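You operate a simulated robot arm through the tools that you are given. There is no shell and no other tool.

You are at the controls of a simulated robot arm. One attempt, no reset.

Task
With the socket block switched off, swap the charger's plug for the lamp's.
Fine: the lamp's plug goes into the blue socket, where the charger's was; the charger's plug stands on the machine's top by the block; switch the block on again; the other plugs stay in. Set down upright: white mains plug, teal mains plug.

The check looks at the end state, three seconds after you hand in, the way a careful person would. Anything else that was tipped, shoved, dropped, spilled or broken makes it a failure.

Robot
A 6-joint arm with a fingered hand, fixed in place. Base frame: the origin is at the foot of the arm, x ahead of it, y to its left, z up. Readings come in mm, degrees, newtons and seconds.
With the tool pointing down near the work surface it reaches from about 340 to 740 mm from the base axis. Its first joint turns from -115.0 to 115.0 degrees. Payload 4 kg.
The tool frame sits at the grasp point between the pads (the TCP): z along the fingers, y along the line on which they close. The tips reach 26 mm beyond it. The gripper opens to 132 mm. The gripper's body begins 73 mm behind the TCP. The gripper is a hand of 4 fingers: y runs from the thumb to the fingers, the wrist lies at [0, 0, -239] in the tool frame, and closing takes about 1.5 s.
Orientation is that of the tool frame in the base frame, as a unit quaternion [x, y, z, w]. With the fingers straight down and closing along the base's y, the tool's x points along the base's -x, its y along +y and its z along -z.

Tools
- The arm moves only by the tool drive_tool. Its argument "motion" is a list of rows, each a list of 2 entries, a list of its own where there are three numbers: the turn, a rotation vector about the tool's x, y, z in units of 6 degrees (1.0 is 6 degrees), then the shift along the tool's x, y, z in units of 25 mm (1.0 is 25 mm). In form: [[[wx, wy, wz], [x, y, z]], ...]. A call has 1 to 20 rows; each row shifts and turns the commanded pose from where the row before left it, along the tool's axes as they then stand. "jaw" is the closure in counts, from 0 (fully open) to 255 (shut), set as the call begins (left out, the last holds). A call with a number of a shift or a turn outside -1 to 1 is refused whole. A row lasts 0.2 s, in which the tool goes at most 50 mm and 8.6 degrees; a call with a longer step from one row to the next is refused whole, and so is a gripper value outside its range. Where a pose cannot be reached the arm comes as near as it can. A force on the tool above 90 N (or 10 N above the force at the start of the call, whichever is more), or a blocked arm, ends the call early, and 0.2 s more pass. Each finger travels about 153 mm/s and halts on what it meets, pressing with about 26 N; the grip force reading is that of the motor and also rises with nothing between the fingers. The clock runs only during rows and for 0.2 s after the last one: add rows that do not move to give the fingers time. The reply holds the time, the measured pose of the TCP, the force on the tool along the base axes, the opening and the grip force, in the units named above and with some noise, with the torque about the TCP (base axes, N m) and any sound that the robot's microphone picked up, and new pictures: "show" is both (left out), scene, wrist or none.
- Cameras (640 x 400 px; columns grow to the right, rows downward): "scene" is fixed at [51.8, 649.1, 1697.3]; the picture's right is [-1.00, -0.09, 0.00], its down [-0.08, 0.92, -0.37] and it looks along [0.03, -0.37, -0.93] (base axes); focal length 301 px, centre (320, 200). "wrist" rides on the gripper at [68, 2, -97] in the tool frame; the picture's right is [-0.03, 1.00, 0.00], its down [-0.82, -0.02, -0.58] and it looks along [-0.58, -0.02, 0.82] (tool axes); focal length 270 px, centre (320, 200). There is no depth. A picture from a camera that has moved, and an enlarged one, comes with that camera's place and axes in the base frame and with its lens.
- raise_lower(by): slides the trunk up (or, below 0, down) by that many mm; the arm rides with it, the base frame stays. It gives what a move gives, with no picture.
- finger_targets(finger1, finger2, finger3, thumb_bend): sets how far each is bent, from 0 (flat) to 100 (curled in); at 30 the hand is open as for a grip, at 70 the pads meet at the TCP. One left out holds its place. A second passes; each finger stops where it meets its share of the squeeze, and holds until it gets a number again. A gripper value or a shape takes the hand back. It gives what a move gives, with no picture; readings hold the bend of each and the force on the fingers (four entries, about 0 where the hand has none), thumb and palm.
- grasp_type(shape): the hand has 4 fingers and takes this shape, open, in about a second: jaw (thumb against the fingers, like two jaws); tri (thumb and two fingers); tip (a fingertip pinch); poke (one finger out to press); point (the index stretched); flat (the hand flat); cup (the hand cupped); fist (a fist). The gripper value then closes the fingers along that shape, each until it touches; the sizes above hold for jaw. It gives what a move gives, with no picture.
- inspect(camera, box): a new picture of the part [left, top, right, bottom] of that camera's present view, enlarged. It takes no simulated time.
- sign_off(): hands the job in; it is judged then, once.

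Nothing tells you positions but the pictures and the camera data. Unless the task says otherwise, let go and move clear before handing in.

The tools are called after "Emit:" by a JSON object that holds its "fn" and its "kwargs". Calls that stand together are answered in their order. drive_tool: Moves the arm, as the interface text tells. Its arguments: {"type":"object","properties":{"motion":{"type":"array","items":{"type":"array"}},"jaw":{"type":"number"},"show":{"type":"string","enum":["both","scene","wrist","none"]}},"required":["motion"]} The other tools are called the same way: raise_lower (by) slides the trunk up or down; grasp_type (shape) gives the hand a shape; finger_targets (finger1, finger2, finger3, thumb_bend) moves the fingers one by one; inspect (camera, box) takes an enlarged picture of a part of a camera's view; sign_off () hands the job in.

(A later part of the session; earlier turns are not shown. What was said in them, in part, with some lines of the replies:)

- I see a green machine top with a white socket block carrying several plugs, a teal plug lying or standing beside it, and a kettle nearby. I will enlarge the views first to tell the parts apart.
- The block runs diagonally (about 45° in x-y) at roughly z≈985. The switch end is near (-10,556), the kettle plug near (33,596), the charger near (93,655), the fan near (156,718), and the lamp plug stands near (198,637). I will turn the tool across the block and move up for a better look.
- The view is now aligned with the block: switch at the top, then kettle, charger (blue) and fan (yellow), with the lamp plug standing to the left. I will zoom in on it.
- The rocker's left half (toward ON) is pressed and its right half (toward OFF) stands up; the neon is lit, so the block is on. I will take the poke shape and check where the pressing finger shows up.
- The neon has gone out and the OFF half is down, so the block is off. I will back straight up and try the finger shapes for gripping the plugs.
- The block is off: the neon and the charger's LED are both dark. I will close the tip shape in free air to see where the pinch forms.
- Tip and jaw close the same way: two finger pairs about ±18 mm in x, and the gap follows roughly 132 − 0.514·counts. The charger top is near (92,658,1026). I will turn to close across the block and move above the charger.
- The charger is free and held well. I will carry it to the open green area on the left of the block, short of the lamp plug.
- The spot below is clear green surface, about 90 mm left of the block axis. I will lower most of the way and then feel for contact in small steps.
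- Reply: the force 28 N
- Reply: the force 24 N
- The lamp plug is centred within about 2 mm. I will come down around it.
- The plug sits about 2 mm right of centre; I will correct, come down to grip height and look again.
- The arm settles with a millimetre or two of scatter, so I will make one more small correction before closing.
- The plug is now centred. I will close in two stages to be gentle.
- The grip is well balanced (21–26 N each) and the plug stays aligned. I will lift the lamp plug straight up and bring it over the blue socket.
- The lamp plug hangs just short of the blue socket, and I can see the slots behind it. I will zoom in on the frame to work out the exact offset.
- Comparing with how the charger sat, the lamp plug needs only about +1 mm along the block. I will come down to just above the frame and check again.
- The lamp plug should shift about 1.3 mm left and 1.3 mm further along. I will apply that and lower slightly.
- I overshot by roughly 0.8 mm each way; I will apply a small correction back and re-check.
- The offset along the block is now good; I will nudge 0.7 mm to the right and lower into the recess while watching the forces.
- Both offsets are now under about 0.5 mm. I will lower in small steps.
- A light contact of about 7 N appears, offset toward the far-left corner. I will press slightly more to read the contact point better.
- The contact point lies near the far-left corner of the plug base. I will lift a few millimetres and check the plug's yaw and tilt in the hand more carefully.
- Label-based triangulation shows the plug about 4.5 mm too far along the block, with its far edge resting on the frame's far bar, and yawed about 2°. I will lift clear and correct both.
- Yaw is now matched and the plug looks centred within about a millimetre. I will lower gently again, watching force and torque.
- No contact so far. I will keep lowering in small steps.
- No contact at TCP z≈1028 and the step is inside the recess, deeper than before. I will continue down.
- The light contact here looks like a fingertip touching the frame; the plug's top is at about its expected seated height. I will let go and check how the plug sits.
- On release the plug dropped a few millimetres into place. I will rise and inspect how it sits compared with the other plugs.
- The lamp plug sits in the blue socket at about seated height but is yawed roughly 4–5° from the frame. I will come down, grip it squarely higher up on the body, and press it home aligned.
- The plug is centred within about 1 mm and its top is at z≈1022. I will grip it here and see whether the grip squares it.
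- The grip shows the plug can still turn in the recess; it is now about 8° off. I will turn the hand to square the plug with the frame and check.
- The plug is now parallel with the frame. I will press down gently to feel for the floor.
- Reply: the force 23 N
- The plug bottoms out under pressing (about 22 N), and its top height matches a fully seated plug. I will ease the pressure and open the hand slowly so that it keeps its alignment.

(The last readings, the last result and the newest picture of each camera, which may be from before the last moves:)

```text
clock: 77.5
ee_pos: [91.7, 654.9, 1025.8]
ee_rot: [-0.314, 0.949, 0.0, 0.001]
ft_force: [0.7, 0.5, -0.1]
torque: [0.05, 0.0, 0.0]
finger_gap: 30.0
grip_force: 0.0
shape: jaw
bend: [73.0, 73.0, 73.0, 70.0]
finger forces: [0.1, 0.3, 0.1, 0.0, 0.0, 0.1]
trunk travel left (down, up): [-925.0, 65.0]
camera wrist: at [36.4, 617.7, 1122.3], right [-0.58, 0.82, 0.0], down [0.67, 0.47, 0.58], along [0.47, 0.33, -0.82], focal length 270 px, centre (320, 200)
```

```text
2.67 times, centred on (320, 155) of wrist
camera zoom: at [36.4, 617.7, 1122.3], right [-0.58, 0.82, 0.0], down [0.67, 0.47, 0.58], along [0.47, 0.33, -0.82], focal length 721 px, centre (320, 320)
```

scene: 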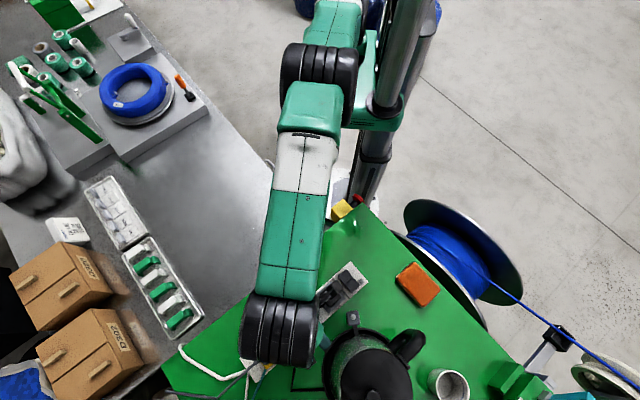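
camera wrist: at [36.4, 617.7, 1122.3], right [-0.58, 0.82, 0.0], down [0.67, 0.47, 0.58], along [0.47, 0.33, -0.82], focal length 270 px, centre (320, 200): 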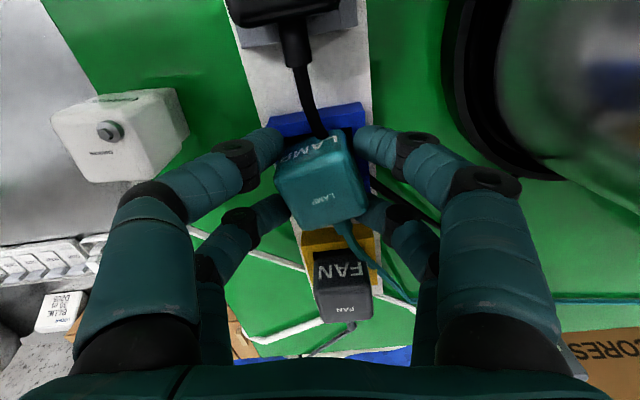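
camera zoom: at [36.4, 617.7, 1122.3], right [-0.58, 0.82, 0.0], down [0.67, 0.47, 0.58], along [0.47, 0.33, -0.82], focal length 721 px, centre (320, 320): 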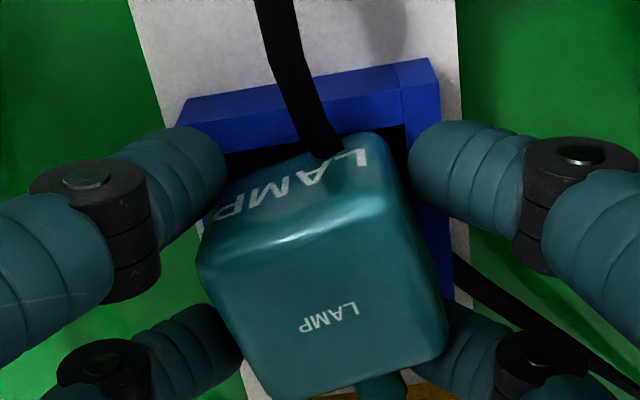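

While easing off, the plug slipped between the fingertips and turned. I will open fully clear, rise, and look at how it sits now.

Emit:
{"fn": "drive_tool", "kwargs": {"motion": [[[0, 0, 0], [0, 0, 0]], [[0, 0, 0], [0, 0, 0]], [[0, 0, 0], [0, 0, 0]]], "jaw": 125, "show": "none"}}

Emit:
{"fn": "drive_tool", "kwargs": {"motion": [[[0, 0, 0], [0, 0, -0.3]], [[0, 0, 0], [0, 0, -0.6]], [[0, 0, 0], [0, 0, -0.8]], [[0, 0, 0], [0, 0, -0.8]], [[0, 0, -0.7], [0, 0, -0.2]], [[0, 0, -0.68], [0, 0, 0]], [[0, 0, 0], [0, 0, 0]]], "show": "wrist"}}

Emit:
{"fn": "inspect", "kwargs": {"camera": "wrist", "box": [250, 60, 390, 170]}}

Emit:
{"fn": "inspect", "kwargs": {"camera": "wrist", "box": [240, 0, 420, 240]}}

```text
clock: 78.3
ee_pos: [91.9, 656.4, 1025.4]
ee_rot: [-0.315, 0.949, 0.0, 0.001]
ft_force: [-0.5, -0.5, -1.1]
torque: [0.0, -0.01, 0.01]
finger_gap: 66.6
grip_force: 0.1
shape: jaw
bend: [73.0, 73.0, 73.0, 70.0]
finger forces: [0.0, 0.0, 0.0, 0.1, 0.0, 0.1]
trunk travel left (down, up): [-925.0, 65.0]
```

```text
clock: 79.9
ee_pos: [92.5, 656.5, 1093.1]
ee_rot: [-0.383, 0.924, 0.0, 0.0]
ft_force: [0.4, 0.3, -0.2]
torque: [-0.01, 0.0, 0.0]
finger_gap: 66.7
grip_force: 0.0
shape: jaw
bend: [73.0, 73.0, 73.0, 70.0]
finger forces: [0.1, 0.1, 0.0, 0.1, 0.1, 0.0]
trunk travel left (down, up): [-925.0, 65.0]
camera wrist: at [42.6, 609.7, 1189.3], right [-0.69, 0.72, 0.0], down [0.59, 0.56, 0.58], along [0.42, 0.4, -0.82], focal length 270 px, centre (320, 200)
```

wrist: 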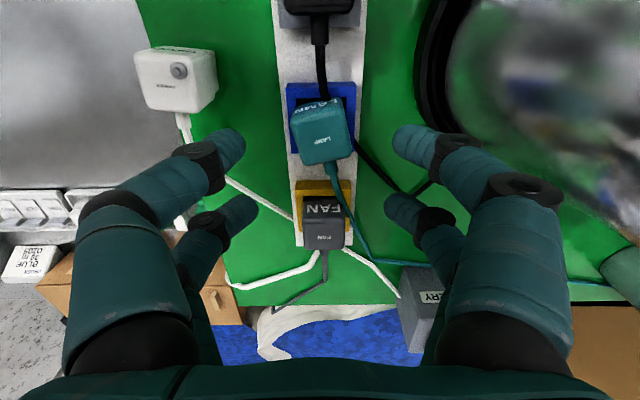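

```text
3.64 times, centred on (320, 115) of wrist
camera zoom: at [42.6, 609.7, 1189.3], right [-0.69, 0.72, 0.0], down [0.59, 0.56, 0.58], along [0.42, 0.4, -0.82], focal length 983 px, centre (320, 509)
```

zoom: 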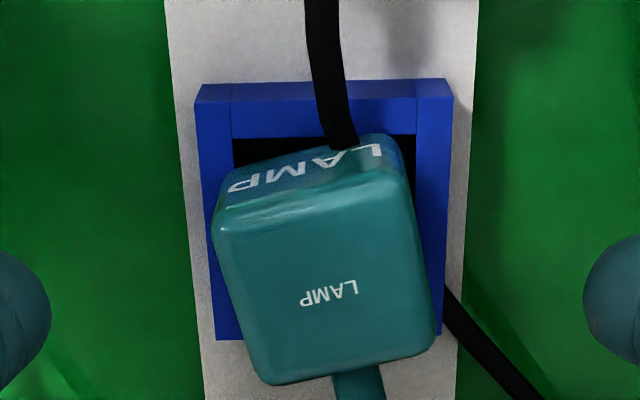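

```text
1.67 times, centred on (330, 120) of wrist
camera zoom: at [42.6, 609.7, 1189.3], right [-0.69, 0.72, 0.0], down [0.59, 0.56, 0.58], along [0.42, 0.4, -0.82], focal length 450 px, centre (303, 333)
```

zoom: 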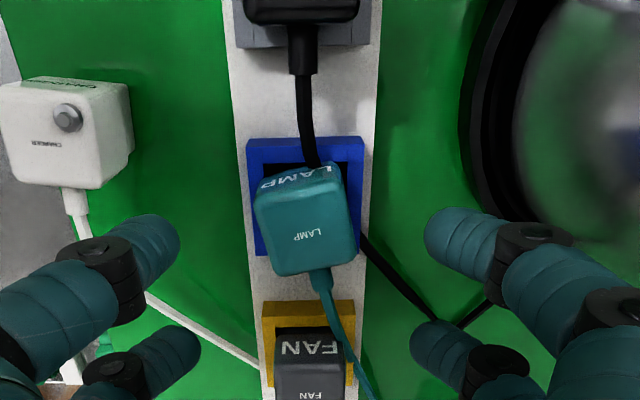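

The plug is level and centred in the socket but turned about 14°. I will match the hand's yaw to the plug and move over it, so I can grip lower on the body and turn it back square.

Emit:
{"fn": "drive_tool", "kwargs": {"motion": [[[0, 0, -0.8], [0, 0, 0]], [[0, 0, -0.8], [0, 0, 0]], [[0, 0, -0.68], [0, 0, 0]], [[0, 0, 0], [-0.07, 0.06, 0.5]], [[0, 0, 0], [0, 0, 0.8]], [[0, 0, 0], [0, 0, 0.5]], [[0, 0, 0], [0, 0, 0]]], "show": "wrist"}}

Emit:
{"fn": "inspect", "kwargs": {"camera": "wrist", "box": [220, 80, 420, 230]}}

```text
clock: 81.5
ee_pos: [90.7, 658.8, 1048.5]
ee_rot: [-0.49, 0.872, 0.0, 0.0]
ft_force: [0.1, 0.0, 0.3]
torque: [0.05, -0.01, -0.02]
finger_gap: 66.7
grip_force: 0.0
shape: jaw
bend: [73.0, 73.0, 73.0, 70.0]
finger forces: [0.0, 0.0, 0.1, 0.0, 0.0, 0.0]
trunk travel left (down, up): [-925.0, 65.0]
camera wrist: at [53.2, 603.1, 1145.8], right [-0.84, 0.54, 0.0], down [0.44, 0.69, 0.58], along [0.31, 0.49, -0.82], focal length 270 px, centre (320, 200)
```

wrist: 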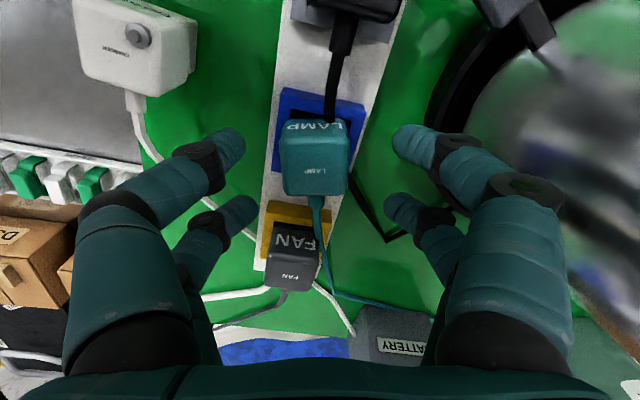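

```text
2.67 times, centred on (320, 155) of wrist
camera zoom: at [53.2, 603.1, 1145.8], right [-0.84, 0.54, 0.0], down [0.44, 0.69, 0.58], along [0.31, 0.49, -0.82], focal length 721 px, centre (320, 320)
```

zoom: 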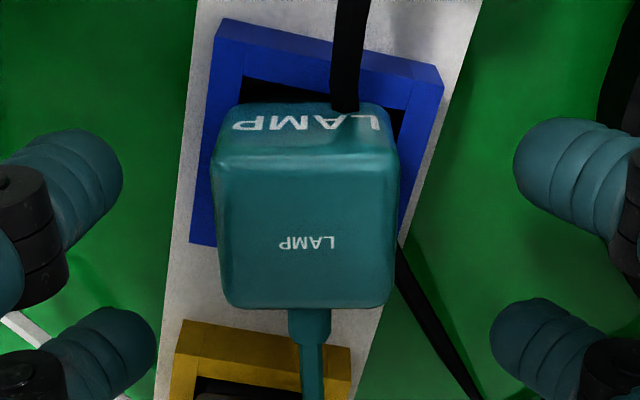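

The hand's yaw now matches the plug. I will correct 2 mm sideways and come down to a lower grip height.

Emit:
{"fn": "drive_tool", "kwargs": {"motion": [[[0, 0, 0], [0, -0.085, 0.4]], [[0, 0, 0], [0, 0, 0.4]], [[0, 0, 0], [0, 0, 0.32]], [[0, 0, 0], [0, 0, 0]]], "show": "wrist"}}

Emit:
{"fn": "inspect", "kwargs": {"camera": "wrist", "box": [220, 80, 420, 230]}}

```text
clock: 82.5
ee_pos: [92.3, 658.3, 1020.3]
ee_rot: [-0.49, 0.872, 0.001, 0.0]
ft_force: [-0.3, 0.0, 0.5]
torque: [0.05, -0.05, -0.01]
finger_gap: 66.7
grip_force: 0.0
shape: jaw
bend: [73.0, 73.0, 73.0, 70.0]
finger forces: [0.0, 0.0, 0.0, 0.1, 0.1, 0.1]
trunk travel left (down, up): [-925.0, 65.0]
camera wrist: at [56.1, 601.4, 1117.4], right [-0.84, 0.54, 0.0], down [0.44, 0.69, 0.58], along [0.31, 0.49, -0.82], focal length 270 px, centre (320, 200)
```

wrist: 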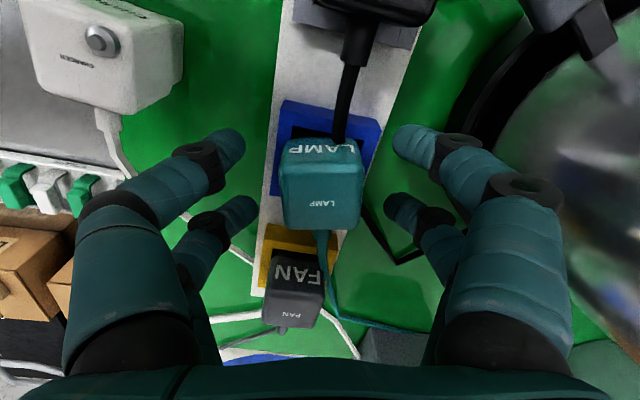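

```text
2.67 times, centred on (320, 155) of wrist
camera zoom: at [56.1, 601.4, 1117.4], right [-0.84, 0.54, 0.0], down [0.44, 0.69, 0.58], along [0.31, 0.49, -0.82], focal length 721 px, centre (320, 320)
```

zoom: 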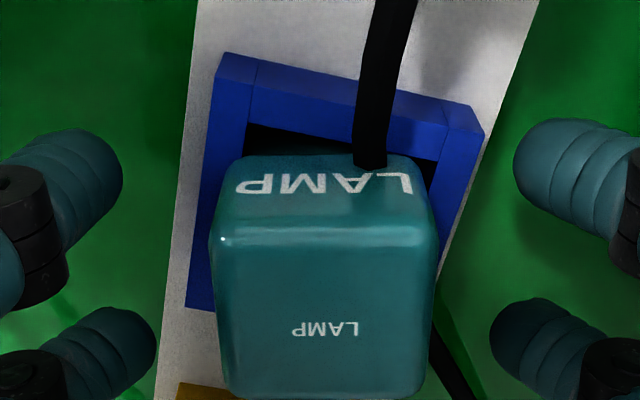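

The plug is centred, so I will grip it at this lower height.

Emit:
{"fn": "drive_tool", "kwargs": {"motion": [[[0, 0, 0], [0, 0, 0]], [[0, 0, 0], [0, 0, 0]]], "jaw": 172, "show": "none"}}

Emit:
{"fn": "drive_tool", "kwargs": {"motion": [[[0, 0, 0], [0, 0, 0]], [[0, 0, 0], [0, 0, 0]], [[0, 0, 0], [0, 0, 0]], [[0, 0, 0], [0, 0, 0]], [[0, 0, 0], [0, 0, 0]]], "jaw": 255, "show": "wrist"}}

Emit:
{"fn": "inspect", "kwargs": {"camera": "wrist", "box": [220, 80, 420, 230]}}

```text
clock: 83.1
ee_pos: [92.2, 656.9, 1020.5]
ee_rot: [-0.49, 0.872, 0.0, 0.0]
ft_force: [0.1, 0.6, -0.2]
torque: [0.0, 0.04, -0.01]
finger_gap: 43.5
grip_force: 0.1
shape: jaw
bend: [73.0, 73.0, 73.0, 70.0]
finger forces: [0.0, 0.0, 0.1, 0.1, 0.0, 0.0]
trunk travel left (down, up): [-925.0, 65.0]
```

```text
clock: 84.3
ee_pos: [93.9, 657.6, 1021.2]
ee_rot: [-0.491, 0.871, 0.0, 0.0]
ft_force: [2.1, 1.2, 0.1]
torque: [0.06, -0.08, 0.01]
finger_gap: 29.0
grip_force: 25.7
shape: jaw
bend: [73.0, 73.0, 73.0, 70.0]
finger forces: [23.7, 23.2, 22.5, 0.0, 23.6, 0.0]
trunk travel left (down, up): [-925.0, 65.0]
camera wrist: at [56.3, 601.7, 1117.3], right [-0.84, 0.54, 0.0], down [0.44, 0.69, 0.58], along [0.31, 0.49, -0.82], focal length 270 px, centre (320, 200)
```

wrist: 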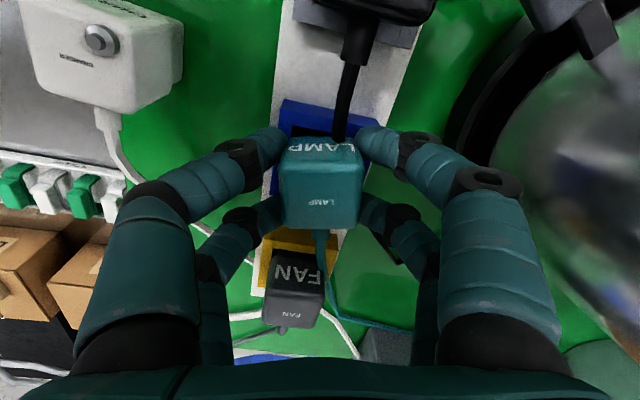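

```text
2.67 times, centred on (320, 155) of wrist
camera zoom: at [56.3, 601.7, 1117.3], right [-0.84, 0.54, 0.0], down [0.44, 0.69, 0.58], along [0.31, 0.49, -0.82], focal length 721 px, centre (320, 320)
```

zoom: 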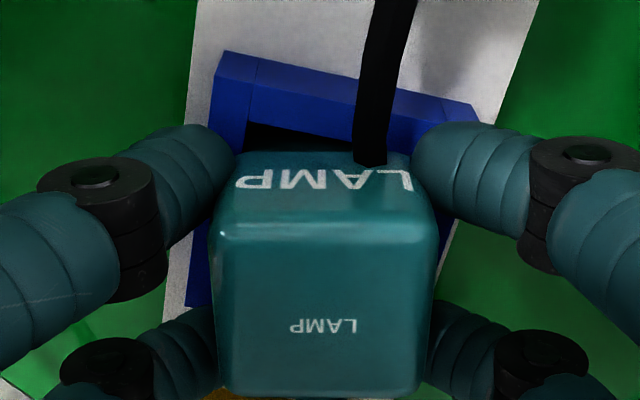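

The grip is even and the plug did not move. I will lift it 3 mm, turn it back square with the frame, and check.

Emit:
{"fn": "drive_tool", "kwargs": {"motion": [[[0, 0, 0], [0, 0, -0.12]], [[0, 0, 0.46], [0, 0, 0]], [[0, 0, 0.46], [0, 0, 0]], [[0, 0, 0.46], [0, 0, 0]], [[0, 0, 0.45], [0, 0, 0]], [[0, 0, 0.45], [0, 0, 0]], [[0, 0, 0], [-0.03, 0.015, 0]], [[0, 0, 0], [0, 0, 0]]], "show": "wrist"}}

Emit:
{"fn": "inspect", "kwargs": {"camera": "wrist", "box": [220, 80, 420, 230]}}

Emit:
{"fn": "inspect", "kwargs": {"camera": "wrist", "box": [260, 80, 380, 160]}}

```text
clock: 86.1
ee_pos: [93.9, 657.6, 1023.8]
ee_rot: [-0.383, 0.924, -0.001, 0.0]
ft_force: [-0.6, -0.1, -0.6]
torque: [0.0, 0.0, 0.0]
finger_gap: 29.3
grip_force: 26.8
shape: jaw
bend: [73.0, 73.0, 73.0, 70.0]
finger forces: [23.9, 22.8, 22.0, 0.1, 23.8, 0.0]
trunk travel left (down, up): [-925.0, 65.0]
camera wrist: at [44.2, 612.6, 1120.1], right [-0.69, 0.72, 0.0], down [0.59, 0.56, 0.58], along [0.42, 0.4, -0.82], focal length 270 px, centre (320, 200)
```

wrist: 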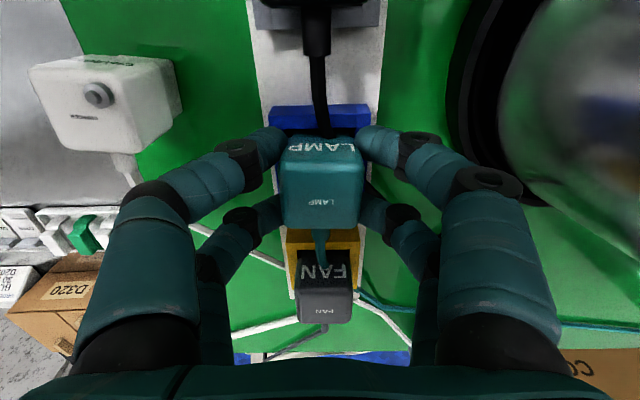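

```text
2.67 times, centred on (320, 155) of wrist
camera zoom: at [44.2, 612.6, 1120.1], right [-0.69, 0.72, 0.0], down [0.59, 0.56, 0.58], along [0.42, 0.4, -0.82], focal length 721 px, centre (320, 320)
```

zoom: 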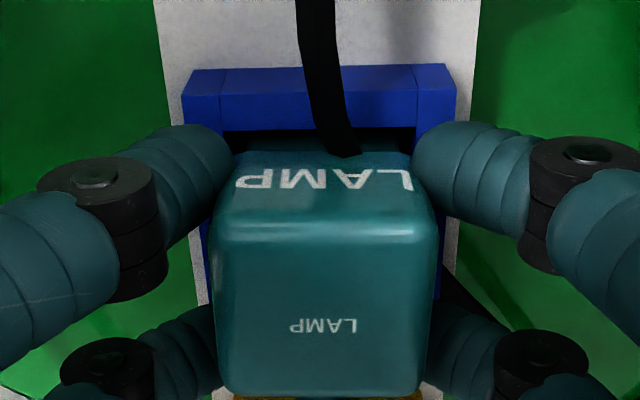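

```text
5.00 times, centred on (320, 120) of wrist
camera zoom: at [44.2, 612.6, 1120.1], right [-0.69, 0.72, 0.0], down [0.59, 0.56, 0.58], along [0.42, 0.4, -0.82], focal length 1351 px, centre (320, 600)
```

zoom: 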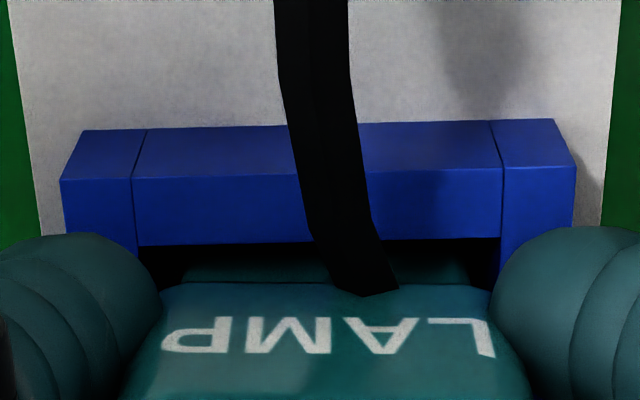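

The plug is now square and centred on the socket to within a few tenths of a millimetre. I will lower it again and feel for the bottom.

Emit:
{"fn": "drive_tool", "kwargs": {"motion": [[[0, 0, 0], [0, 0, 0.08]], [[0, 0, 0], [0, 0, 0]]], "show": "none"}}

Emit:
{"fn": "drive_tool", "kwargs": {"motion": [[[0, 0, 0], [0, 0, 0.05]], [[0, 0, 0], [0, 0, 0]]], "show": "none"}}

```text
clock: 86.7
ee_pos: [94.1, 659.9, 1020.5]
ee_rot: [-0.383, 0.924, 0.0, 0.0]
ft_force: [-0.7, 0.2, -1.0]
torque: [0.04, -0.03, 0.0]
finger_gap: 28.8
grip_force: 26.1
shape: jaw
bend: [73.0, 73.0, 73.0, 70.0]
finger forces: [23.8, 22.9, 22.0, 0.0, 23.8, 0.1]
trunk travel left (down, up): [-925.0, 65.0]
```

```text
clock: 87.3
ee_pos: [94.1, 659.0, 1019.7]
ee_rot: [-0.383, 0.924, 0.001, 0.0]
ft_force: [1.2, -0.4, -0.6]
torque: [0.01, 0.02, -0.01]
finger_gap: 29.0
grip_force: 25.6
shape: jaw
bend: [73.0, 73.0, 73.0, 70.0]
finger forces: [23.9, 22.9, 22.1, 0.0, 23.8, 0.1]
trunk travel left (down, up): [-925.0, 65.0]
```

Emit:
{"fn": "drive_tool", "kwargs": {"motion": [[[0, 0, 0], [0, 0, 0.05]], [[0, 0, 0], [0, 0, 0]]], "show": "none"}}

Emit:
{"fn": "inspect", "kwargs": {"camera": "wrist", "box": [260, 80, 380, 160]}}

```text
clock: 87.9
ee_pos: [92.8, 659.3, 1020.1]
ee_rot: [-0.383, 0.924, 0.0, 0.001]
ft_force: [1.8, 1.2, 3.9]
torque: [-0.06, -0.02, 0.04]
finger_gap: 29.0
grip_force: 25.4
shape: jaw
bend: [73.0, 73.0, 73.0, 70.0]
finger forces: [24.2, 23.2, 22.5, 0.0, 24.5, 0.1]
trunk travel left (down, up): [-925.0, 65.0]
```

```text
5.00 times, centred on (320, 120) of wrist
camera zoom: at [44.1, 612.4, 1116.6], right [-0.69, 0.72, 0.0], down [0.59, 0.56, 0.58], along [0.42, 0.4, -0.82], focal length 1351 px, centre (320, 600)
```

zoom: 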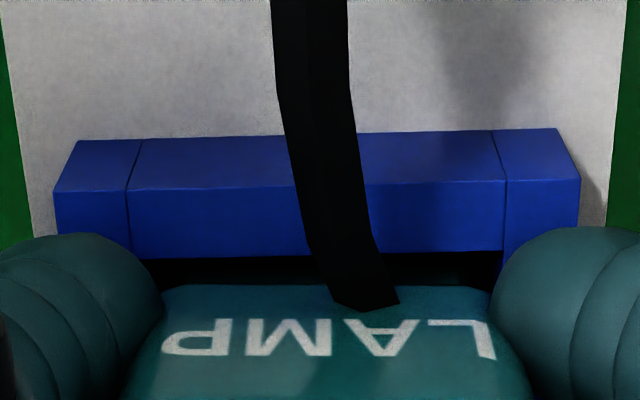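

Contact starts again at the same depth, now square and centred. I will look at the standing charger's underside, to learn whether pins protrude below the base.

Emit:
{"fn": "inspect", "kwargs": {"camera": "wrist", "box": [10, 30, 200, 190]}}

Emit:
{"fn": "inspect", "kwargs": {"camera": "scene", "box": [230, 250, 330, 330]}}

```text
2.50 times, centred on (105, 110) of wrist
camera zoom: at [44.1, 612.4, 1116.6], right [-0.69, 0.72, 0.0], down [0.59, 0.56, 0.58], along [0.42, 0.4, -0.82], focal length 676 px, centre (858, 425)
```

zoom: 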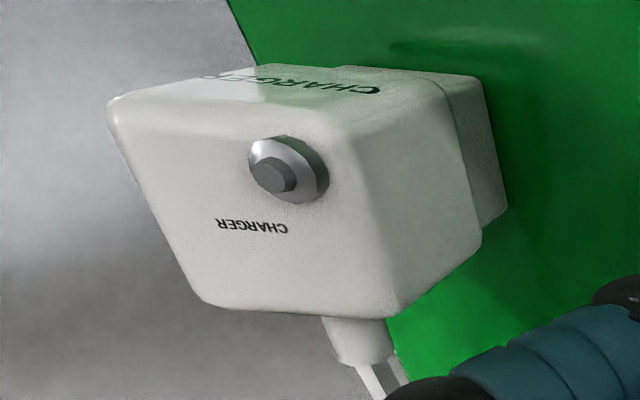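

```text
5.00 times, centred on (280, 290) of scene
camera zoom: at [51.8, 649.1, 1697.3], right [-1.0, -0.09, 0.0], down [-0.08, 0.92, -0.37], along [0.03, -0.37, -0.93], focal length 1504 px, centre (520, -250)
```

zoom: 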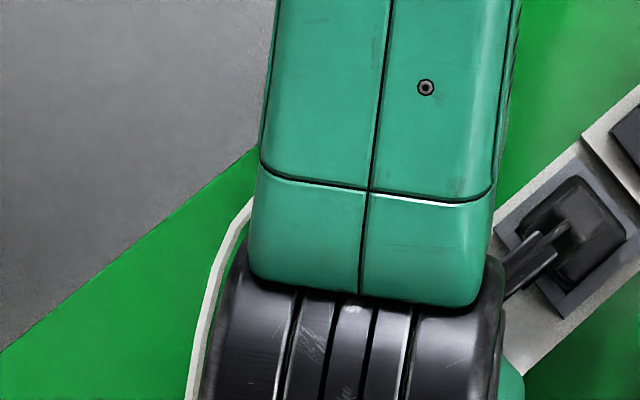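

The charger stands directly on its base step with no pins visible below it, and the lamp plug is at the same depth the charger had. I will press lightly once to be sure it is fully home.

Emit:
{"fn": "drive_tool", "kwargs": {"motion": [[[0, 0, 0], [0, 0, 0.06]], [[0, 0, 0], [0, 0, 0]]], "show": "none"}}

Emit:
{"fn": "inspect", "kwargs": {"camera": "wrist", "box": [220, 80, 420, 230]}}

```text
clock: 88.5
ee_pos: [94.2, 657.8, 1019.8]
ee_rot: [-0.383, 0.924, 0.001, 0.0]
ft_force: [0.6, -0.4, 13.6]
torque: [-0.07, 0.04, 0.04]
finger_gap: 29.2
grip_force: 26.1
shape: jaw
bend: [73.0, 73.0, 73.0, 70.0]
finger forces: [25.7, 24.3, 22.7, 0.0, 25.8, 0.0]
trunk travel left (down, up): [-925.0, 65.0]
```

```text
2.67 times, centred on (320, 155) of wrist
camera zoom: at [44.3, 612.2, 1116.1], right [-0.69, 0.72, 0.0], down [0.59, 0.56, 0.58], along [0.42, 0.4, -0.81], focal length 721 px, centre (320, 320)
```

zoom: 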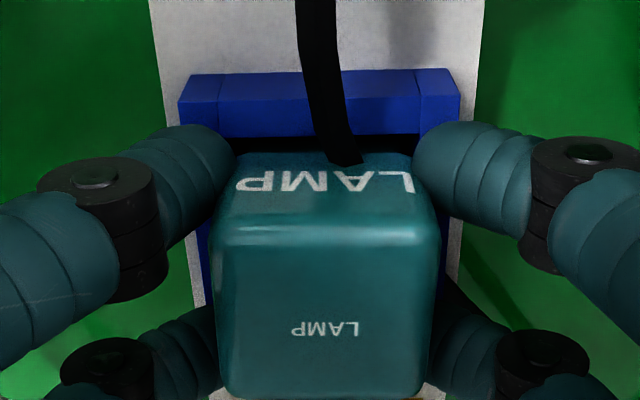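

The plug is square, centred and bottomed out, with the reaction passing through its middle. I will ease off slightly and open in one go.

Emit:
{"fn": "drive_tool", "kwargs": {"motion": [[[0, 0, 0], [0, 0, -0.04]], [[0, 0, 0], [0, 0, 0]]], "show": "none"}}

Emit:
{"fn": "drive_tool", "kwargs": {"motion": [[[0, 0, 0], [0, 0, 0]], [[0, 0, 0], [0, 0, 0]], [[0, 0, 0], [0, 0, 0]]], "jaw": 125, "show": "wrist"}}

Emit:
{"fn": "inspect", "kwargs": {"camera": "wrist", "box": [220, 80, 420, 230]}}

```text
clock: 89.1
ee_pos: [94.3, 657.7, 1020.5]
ee_rot: [-0.382, 0.924, 0.001, 0.002]
ft_force: [2.6, 3.1, 12.8]
torque: [0.02, 0.01, 0.01]
finger_gap: 29.3
grip_force: 26.1
shape: jaw
bend: [73.0, 73.0, 73.0, 70.0]
finger forces: [25.7, 24.8, 23.4, 0.0, 25.6, 0.0]
trunk travel left (down, up): [-925.0, 65.0]
```

```text
clock: 89.9
ee_pos: [92.7, 658.1, 1018.8]
ee_rot: [-0.383, 0.924, -0.001, 0.0]
ft_force: [-0.1, -0.1, 0.7]
torque: [-0.01, 0.01, -0.02]
finger_gap: 66.9
grip_force: 0.2
shape: jaw
bend: [73.0, 73.0, 73.0, 70.0]
finger forces: [0.1, 0.0, 0.0, 0.1, 0.0, 0.1]
trunk travel left (down, up): [-925.0, 65.0]
camera wrist: at [43.9, 612.5, 1114.6], right [-0.69, 0.72, 0.0], down [0.59, 0.56, 0.58], along [0.42, 0.4, -0.82], focal length 270 px, centre (320, 200)
```

wrist: 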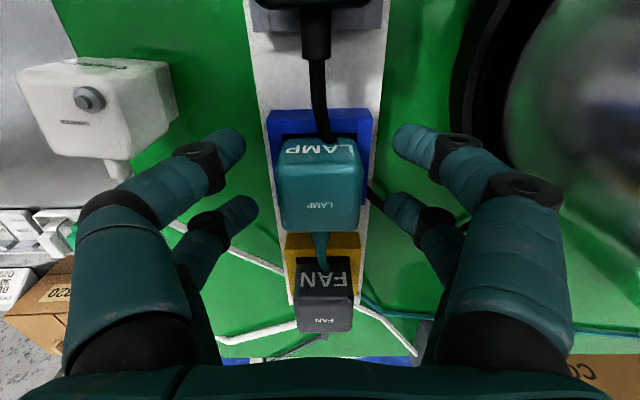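

```text
2.67 times, centred on (320, 155) of wrist
camera zoom: at [43.9, 612.5, 1114.6], right [-0.69, 0.72, 0.0], down [0.59, 0.56, 0.58], along [0.42, 0.4, -0.82], focal length 721 px, centre (320, 320)
```

zoom: 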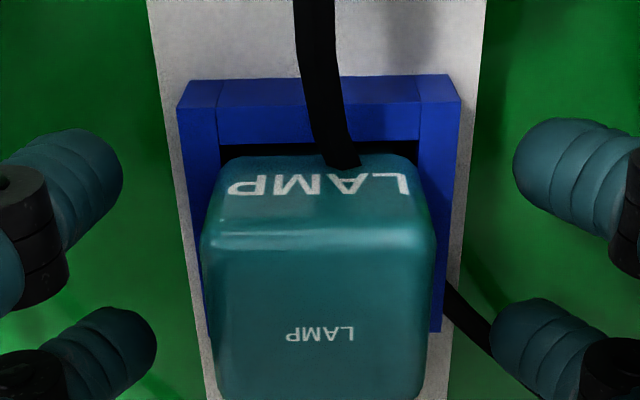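

The lamp plug now sits squarely in the blue socket. I will rise straight up and verify from above.

Emit:
{"fn": "drive_tool", "kwargs": {"motion": [[[0, 0, 0], [0, 0, -0.2]], [[0, 0, 0], [0, 0, -0.4]], [[0, 0, 0], [0, 0, -0.8]], [[0, 0, 0], [0, 0, -0.8]], [[0, 0, 0], [0, 0, -0.8]], [[0, 0, 0], [0, 0, -0.8]], [[0, 0, 0], [0, 0, -0.8]], [[0, 0, 0], [0, 0, -0.8]], [[0, 0, 0], [0, 0, 0]]], "show": "wrist"}}

Emit:
{"fn": "inspect", "kwargs": {"camera": "wrist", "box": [250, 30, 390, 140]}}

Emit:
{"fn": "inspect", "kwargs": {"camera": "wrist", "box": [130, 0, 430, 220]}}

```text
clock: 91.9
ee_pos: [92.6, 660.2, 1153.3]
ee_rot: [-0.382, 0.924, 0.001, 0.0]
ft_force: [0.4, 0.0, 0.4]
torque: [0.0, 0.01, 0.01]
finger_gap: 66.6
grip_force: 0.1
shape: jaw
bend: [73.0, 73.0, 73.0, 70.0]
finger forces: [0.0, 0.0, 0.0, 0.0, 0.1, 0.1]
trunk travel left (down, up): [-925.0, 65.0]
camera wrist: at [43.7, 613.9, 1250.1], right [-0.69, 0.72, 0.0], down [0.59, 0.56, 0.58], along [0.42, 0.4, -0.82], focal length 270 px, centre (320, 200)
```

wrist: 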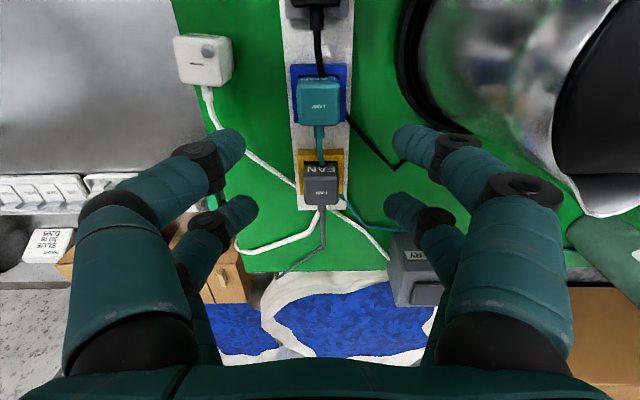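

```text
3.64 times, centred on (320, 85) of wrist
camera zoom: at [43.7, 613.9, 1250.1], right [-0.69, 0.72, 0.0], down [0.59, 0.56, 0.58], along [0.42, 0.4, -0.82], focal length 983 px, centre (320, 618)
```

zoom: 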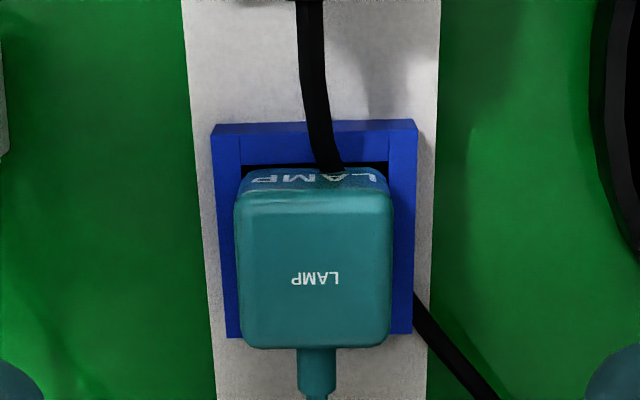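

```text
1.82 times, centred on (280, 110) of wrist
camera zoom: at [43.7, 613.9, 1250.1], right [-0.69, 0.72, 0.0], down [0.59, 0.56, 0.58], along [0.42, 0.4, -0.82], focal length 491 px, centre (393, 364)
```

zoom: 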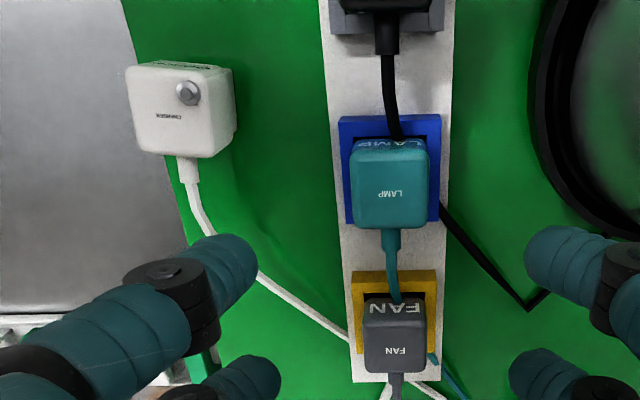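

The lamp plug is level, square and centred in the blue socket, the charger stands on the machine top, and the other plugs are unchanged. Next I will go back to the switch end and form the pressing finger.

Emit:
{"fn": "drive_tool", "kwargs": {"motion": [[[0, 0, 0], [0.4, -0.06, -0.6]], [[0, 0, 0], [0.8, -0.06, -0.6]], [[0, 0, 0], [0.9, -0.06, -0.3]], [[0, 0, 0], [0.95, -0.06, 0]], [[0, 0, 0], [0.95, -0.06, 0]], [[0, 0, 0], [0.95, -0.06, 0]], [[0, 0, 0], [0.95, -0.06, 0]], [[0, 0, 0], [0.95, -0.06, 0]]], "show": "none"}}

Emit:
{"fn": "finger_targets", "kwargs": {"finger1": 40, "finger2": 100, "finger3": 100, "thumb_bend": 100}}

Emit:
{"fn": "drive_tool", "kwargs": {"motion": [[[0, 0, 1], [0, 0, 0]], [[0, 0, 1], [0, 0, 0]], [[0, 0, 1], [0, 0, 0]], [[0, 0, 1], [0, 0, 0]], [[0, 0, 1], [0, 0, 0]], [[0, 0, 1], [0, 0, 0]], [[0, 0, 1], [0, 0, 0]], [[0, 0, 1], [0, 0, 0]], [[0, 0, 1], [0, 0, 0]], [[0, 0, 1], [0, 0, 0]], [[0, 0, 1], [0, 0, 0]], [[0, 0, 1], [0, 0, 0]], [[0, 0, 1], [0, 0, 0]], [[0, 0, 1], [0, 0, 0]], [[0, 0, 1], [0, 0, 0]], [[0, 0, 0], [0, 0, 0]]]}}

```text
clock: 93.7
ee_pos: [-19.8, 527.2, 1192.8]
ee_rot: [-0.383, 0.924, 0.0, 0.0]
ft_force: [0.0, -0.2, -0.3]
torque: [0.02, 0.0, 0.01]
finger_gap: 66.8
grip_force: 0.2
shape: jaw
bend: [73.0, 73.0, 73.0, 70.0]
finger forces: [0.0, 0.0, 0.0, 0.0, 0.0, 0.0]
trunk travel left (down, up): [-925.0, 65.0]
```

```text
clock: 94.7
ee_pos: [-19.0, 528.6, 1191.3]
ee_rot: [-0.383, 0.924, 0.0, 0.0]
ft_force: [-0.5, -0.1, 0.1]
torque: [-0.03, 0.03, -0.02]
finger_gap: 39.0
grip_force: 0.0
shape: fingers
bend: [40.0, 91.0, 91.0, 100.0]
finger forces: [0.0, 0.0, 0.1, 0.1, 0.1, 0.0]
trunk travel left (down, up): [-925.0, 65.0]
```

```text
clock: 98.1
ee_pos: [-20.3, 530.0, 1190.7]
ee_rot: [0.383, 0.924, 0.0, 0.001]
ft_force: [-0.5, -0.3, -0.3]
torque: [-0.01, 0.02, -0.03]
finger_gap: 38.6
grip_force: 0.2
shape: fingers
bend: [40.0, 97.0, 97.0, 100.0]
finger forces: [0.0, 0.0, 0.0, 0.1, 0.0, 0.0]
trunk travel left (down, up): [-925.0, 65.0]
camera wrist: at [-66.3, 580.4, 1287.1], right [0.73, 0.69, 0.0], down [0.56, -0.59, 0.58], along [0.4, -0.42, -0.82], focal length 270 px, centre (320, 200)
```

scene: 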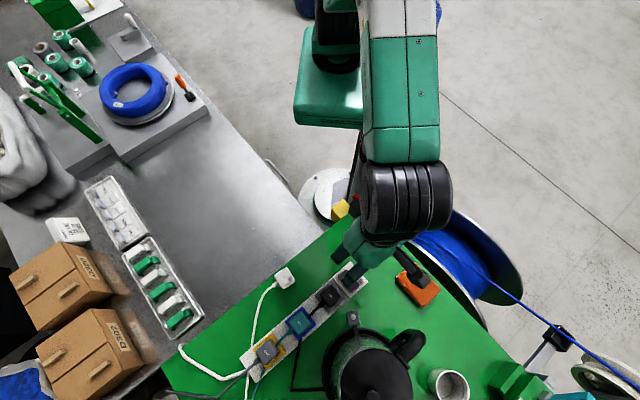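
wrist: 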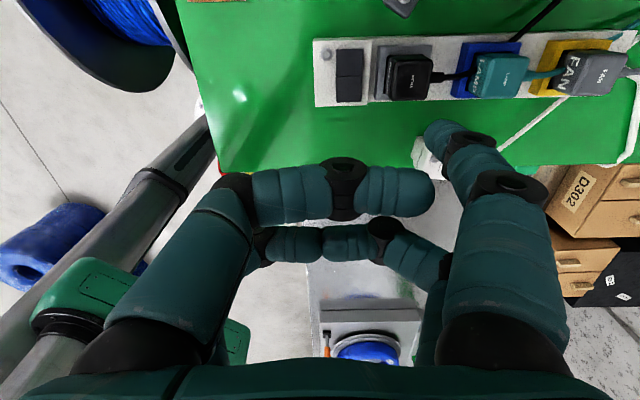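

The scene camera now has a clear view. I will check the plugs there, then move above the ON half of the rocker.

Emit:
{"fn": "inspect", "kwargs": {"camera": "scene", "box": [230, 250, 390, 370]}}

Emit:
{"fn": "drive_tool", "kwargs": {"motion": [[[0, 0, 0], [-0.187, -0.143, 0.8]], [[0, 0, 0], [-0.187, -0.143, 0.8]], [[0, 0, 0], [-0.187, -0.143, 0.8]], [[0, 0, 0], [-0.187, -0.143, 0.8]], [[0, 0, 0], [-0.187, -0.143, 0.8]], [[0, 0, 0], [-0.187, -0.143, 0.8]], [[0, 0, 0], [0, 0, 0]]], "show": "wrist"}}

Emit:
{"fn": "inspect", "kwargs": {"camera": "wrist", "box": [320, 20, 520, 160]}}

```text
3.33 times, centred on (310, 310) of scene
camera zoom: at [51.8, 649.1, 1697.3], right [-1.0, -0.09, 0.0], down [-0.08, 0.92, -0.37], along [0.03, -0.37, -0.93], focal length 1003 px, centre (353, -167)
```

zoom: 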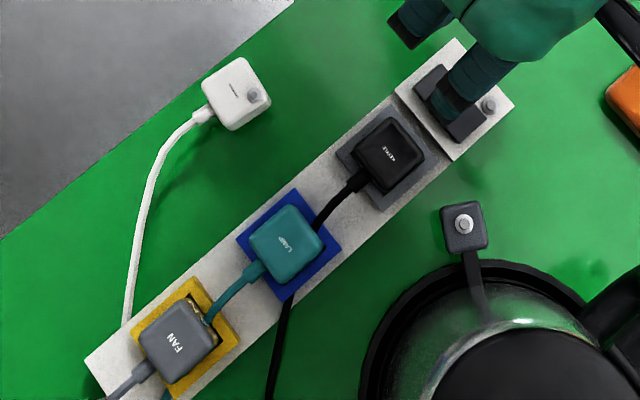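

```text
clock: 99.7
ee_pos: [-13.9, 495.4, 1070.7]
ee_rot: [0.383, 0.924, 0.0, 0.0]
ft_force: [-0.1, 0.0, -0.4]
torque: [-0.02, -0.03, 0.0]
finger_gap: 38.7
grip_force: 0.0
shape: fingers
bend: [40.0, 97.0, 97.0, 100.0]
finger forces: [0.0, 0.0, 0.0, 0.1, 0.1, 0.0]
trunk travel left (down, up): [-925.0, 65.0]
camera wrist: at [-61.4, 545.9, 1168.6], right [0.72, 0.69, 0.0], down [0.56, -0.59, 0.58], along [0.4, -0.42, -0.82], focal length 270 px, centre (320, 200)
```

wrist: 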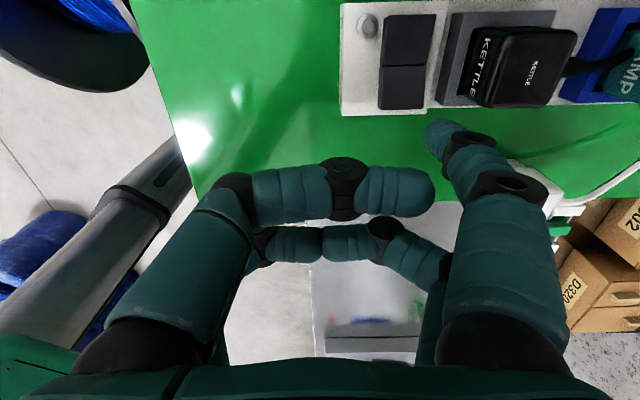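

```text
2.86 times, centred on (420, 90) of wrist
camera zoom: at [-61.4, 545.9, 1168.6], right [0.72, 0.69, 0.0], down [0.56, -0.59, 0.58], along [0.4, -0.42, -0.82], focal length 772 px, centre (34, 514)
```

zoom: 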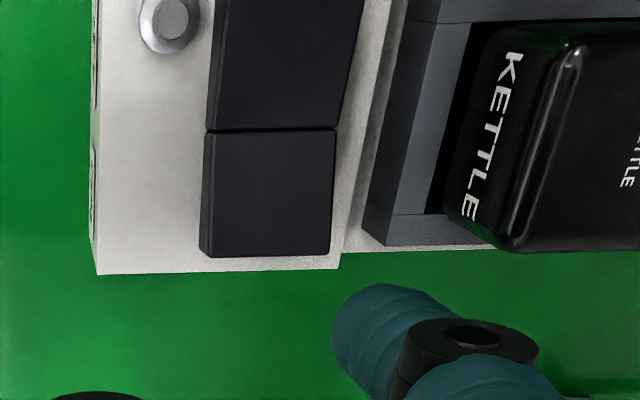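

The scene view confirms the lamp plug in blue and the charger standing by the block. The fingertip is over the outer part of the raised ON half, so I will come down in steps to press it.

Emit:
{"fn": "drive_tool", "kwargs": {"motion": [[[0, 0, 0], [0, -0.08, 0.5]], [[0, 0, 0], [0, 0, 0.5]], [[0, 0, 0], [0, 0, 0.4]], [[0, 0, 0], [0, 0, 0]]], "show": "wrist"}}

Emit:
{"fn": "inspect", "kwargs": {"camera": "wrist", "box": [340, 40, 500, 160]}}

```text
clock: 100.7
ee_pos: [-17.7, 494.3, 1037.0]
ee_rot: [0.383, 0.924, 0.0, 0.001]
ft_force: [0.0, 0.0, 0.5]
torque: [0.03, 0.0, 0.03]
finger_gap: 38.8
grip_force: 0.0
shape: fingers
bend: [40.0, 97.0, 97.0, 100.0]
finger forces: [0.1, 0.1, 0.0, 0.1, 0.0, 0.0]
trunk travel left (down, up): [-925.0, 65.0]
camera wrist: at [-64.9, 544.7, 1133.2], right [0.72, 0.69, 0.0], down [0.56, -0.59, 0.58], along [0.4, -0.42, -0.82], focal length 270 px, centre (320, 200)
```

wrist: 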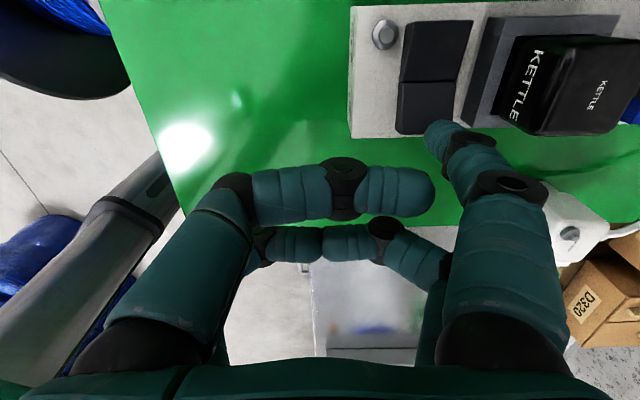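

```text
3.33 times, centred on (420, 100) of wrist
camera zoom: at [-64.9, 544.7, 1133.2], right [0.72, 0.69, 0.0], down [0.56, -0.59, 0.58], along [0.4, -0.42, -0.82], focal length 901 px, centre (-13, 533)
```

zoom: 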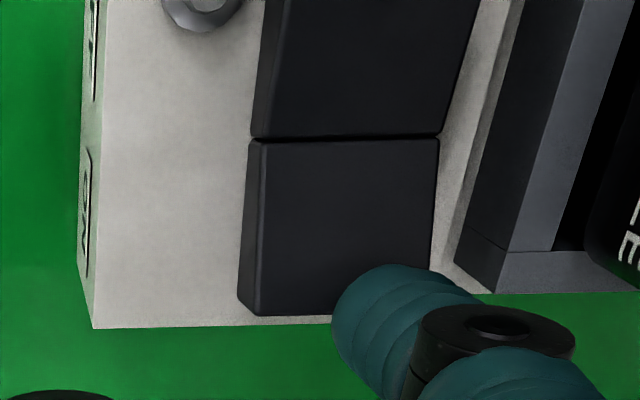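

The fingertip is well placed over the ON half. I will press down step by step.

Emit:
{"fn": "drive_tool", "kwargs": {"motion": [[[0, 0, 0], [0, 0, 0.16]], [[0, 0, 0], [0, 0, 0.16]], [[0, 0, 0], [0, 0, 0]]], "show": "none"}}

Emit:
{"fn": "inspect", "kwargs": {"camera": "wrist", "box": [340, 20, 500, 140]}}

```text
clock: 101.5
ee_pos: [-18.0, 493.3, 1029.1]
ee_rot: [0.382, 0.924, 0.0, 0.0]
ft_force: [0.3, 0.0, 0.0]
torque: [0.02, -0.02, 0.01]
finger_gap: 38.8
grip_force: 0.0
shape: fingers
bend: [40.0, 97.0, 97.0, 100.0]
finger forces: [0.0, 0.0, 0.1, 0.0, 0.0, 0.0]
trunk travel left (down, up): [-925.0, 65.0]
```

```text
3.33 times, centred on (420, 80) of wrist
camera zoom: at [-64.6, 544.2, 1125.2], right [0.72, 0.69, 0.0], down [0.56, -0.59, 0.58], along [0.4, -0.42, -0.82], focal length 901 px, centre (-13, 600)
```

zoom: 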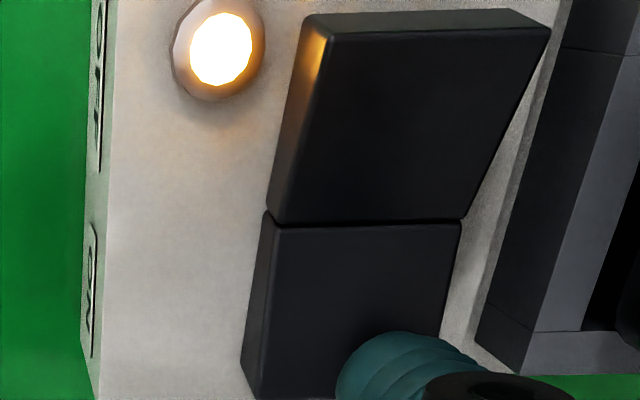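

The neon is lit, so the block is on again. I will rise straight up and move clear.

Emit:
{"fn": "drive_tool", "kwargs": {"motion": [[[0, 0, 0], [0, 0, -0.3]], [[0, 0, 0], [0, 0, -0.6]], [[0, 0, 0], [0, 0, -0.8]], [[0, 0, 0], [0, 0, -0.8]], [[0, 0, 0], [0, 0, -0.8]], [[0, 0, 0], [0, 0, -0.8]], [[0, 0, 0], [0, 0, -0.8]], [[0, 0, 0], [0, 0, -0.8]], [[0, 0, 0], [0, 0, -0.8]], [[0, 0, 0], [0, -0.8, -0.8]], [[0, 0, 0], [0, -0.8, -0.4]], [[0, 0, 0], [0, -0.8, 0]], [[0, 0, 0], [0, -0.8, 0]]]}}

Emit:
{"fn": "inspect", "kwargs": {"camera": "scene", "box": [230, 250, 390, 370]}}

Emit:
{"fn": "inspect", "kwargs": {"camera": "scene", "box": [160, 180, 560, 400]}}

Emit:
{"fn": "inspect", "kwargs": {"camera": "wrist", "box": [300, 0, 640, 200]}}

```text
clock: 104.3
ee_pos: [-68.5, 437.9, 1219.3]
ee_rot: [0.386, 0.922, -0.001, 0.001]
ft_force: [0.3, -0.5, 0.0]
torque: [-0.02, -0.02, 0.01]
finger_gap: 38.6
grip_force: 0.0
shape: fingers
bend: [40.0, 97.0, 97.0, 100.0]
finger forces: [0.1, 0.0, 0.1, 0.1, 0.0, 0.1]
trunk travel left (down, up): [-925.0, 65.0]
camera wrist: at [-114.7, 489.2, 1315.5], right [0.73, 0.68, 0.0], down [0.56, -0.59, 0.58], along [0.4, -0.43, -0.81], focal length 270 px, centre (320, 200)
```

scene: 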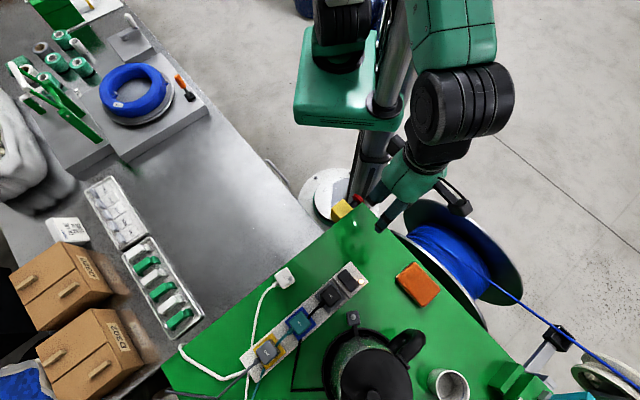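
wrist: 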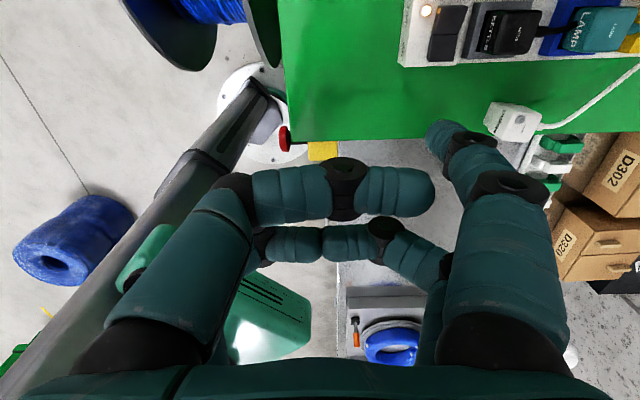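

```text
3.33 times, centred on (310, 310) of scene
camera zoom: at [51.8, 649.1, 1697.3], right [-1.0, -0.09, 0.0], down [-0.08, 0.92, -0.37], along [0.03, -0.37, -0.93], focal length 1003 px, centre (353, -167)
```

zoom: 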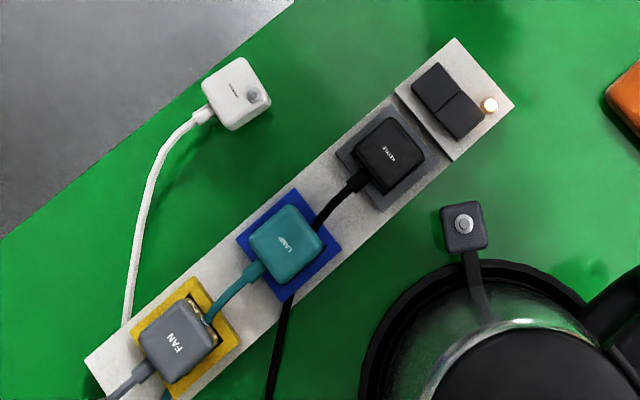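

```text
1.60 times, centred on (360, 290) of scene
camera zoom: at [51.8, 649.1, 1697.3], right [-1.0, -0.09, 0.0], down [-0.08, 0.92, -0.37], along [0.03, -0.37, -0.93], focal length 481 px, centre (256, 56)
```

zoom: 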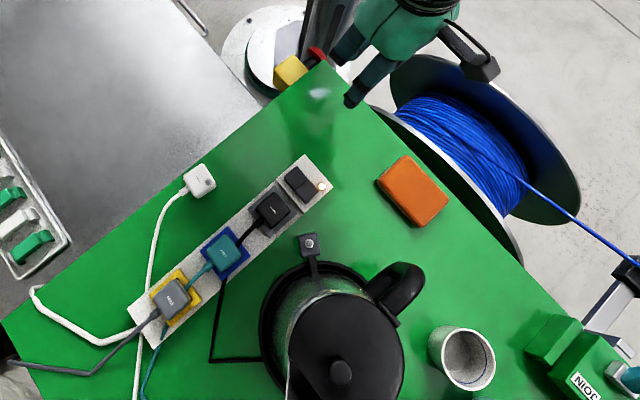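

```text
1.88 times, centred on (470, 100) of wrist
camera zoom: at [-114.7, 489.2, 1315.5], right [0.73, 0.68, 0.0], down [0.56, -0.59, 0.58], along [0.4, -0.43, -0.81], focal length 509 px, centre (38, 388)
```

zoom: 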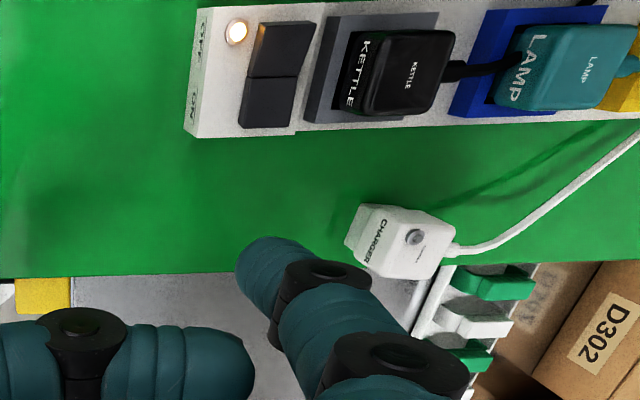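

The neon is lit and everything appears in place. I will take one last close look at how the lamp plug sits next to the kettle plug.

Emit:
{"fn": "inspect", "kwargs": {"camera": "wrist", "box": [440, 0, 640, 100]}}

Emit:
{"fn": "inspect", "kwargs": {"camera": "scene", "box": [240, 255, 320, 315]}}

Emit:
{"fn": "inspect", "kwargs": {"camera": "scene", "box": [270, 290, 350, 350]}}

```text
3.20 times, centred on (540, 50) of wrist
camera zoom: at [-114.7, 489.2, 1315.5], right [0.73, 0.68, 0.0], down [0.56, -0.59, 0.58], along [0.4, -0.43, -0.81], focal length 865 px, centre (-384, 680)
```

zoom: 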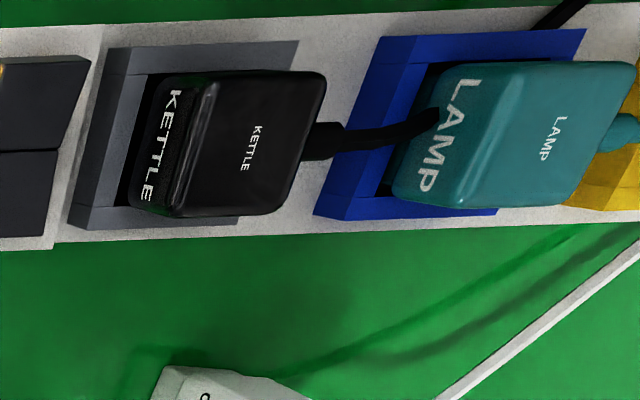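

```text
6.67 times, centred on (280, 285) of scene
camera zoom: at [51.8, 649.1, 1697.3], right [-1.0, -0.09, 0.0], down [-0.08, 0.92, -0.37], along [0.03, -0.37, -0.93], focal length 2006 px, centre (587, -367)
```

zoom: 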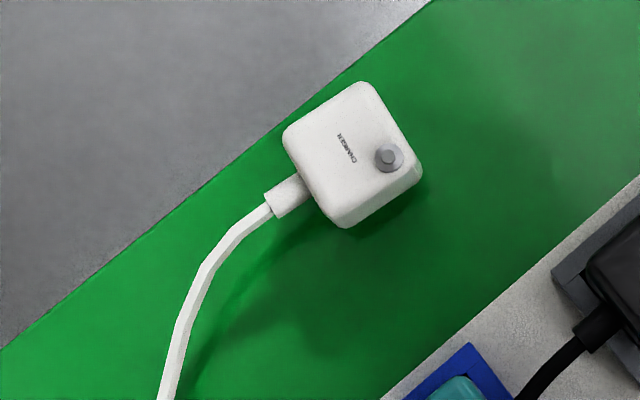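

```text
6.67 times, centred on (310, 320) of scene
camera zoom: at [51.8, 649.1, 1697.3], right [-1.0, -0.09, 0.0], down [-0.08, 0.92, -0.37], along [0.03, -0.37, -0.93], focal length 2006 px, centre (387, -600)
```

zoom: 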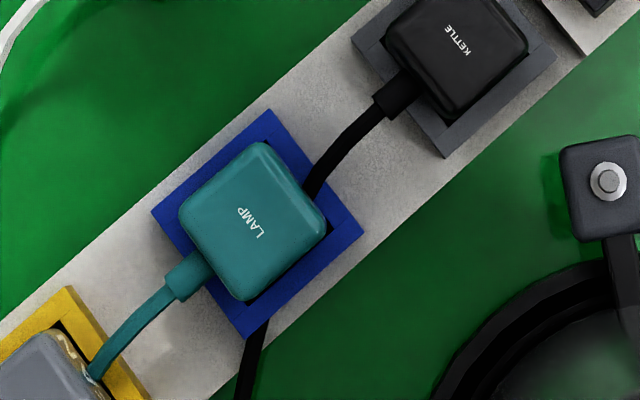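

The lamp plug sits square in the blue socket, level with the seated kettle plug. The charger stands upright on the machine top by the block, the kettle and fan plugs are untouched, and the block's neon is lit. The hand is clear, so I am handing in.

Emit:
{"fn": "sign_off", "kwargs": {}}

```text
The job is handed in.
```

I swapped the plugs and handed the job in. I don't yet know whether it passed.

- **Lamp plug:** it is in the blue socket, square and centred. It sits at about the same height as the kettle plug, so I take it to be fully in. It took several tries: at first it turned in the socket, so I gripped it again and squared it up.
- **Charger plug:** it stands upright on the green top, left of the block, about 90 mm from the block's centre line. It is turned a few degrees relative to the block.
- **Block:** I switched it off before moving any plug and on again afterwards, and its indicator light is lit.
- **Other plugs:** the kettle and fan plugs stayed in, and I saw nothing else moved or tipped.

The hand was open and clear of everything when I handed in.
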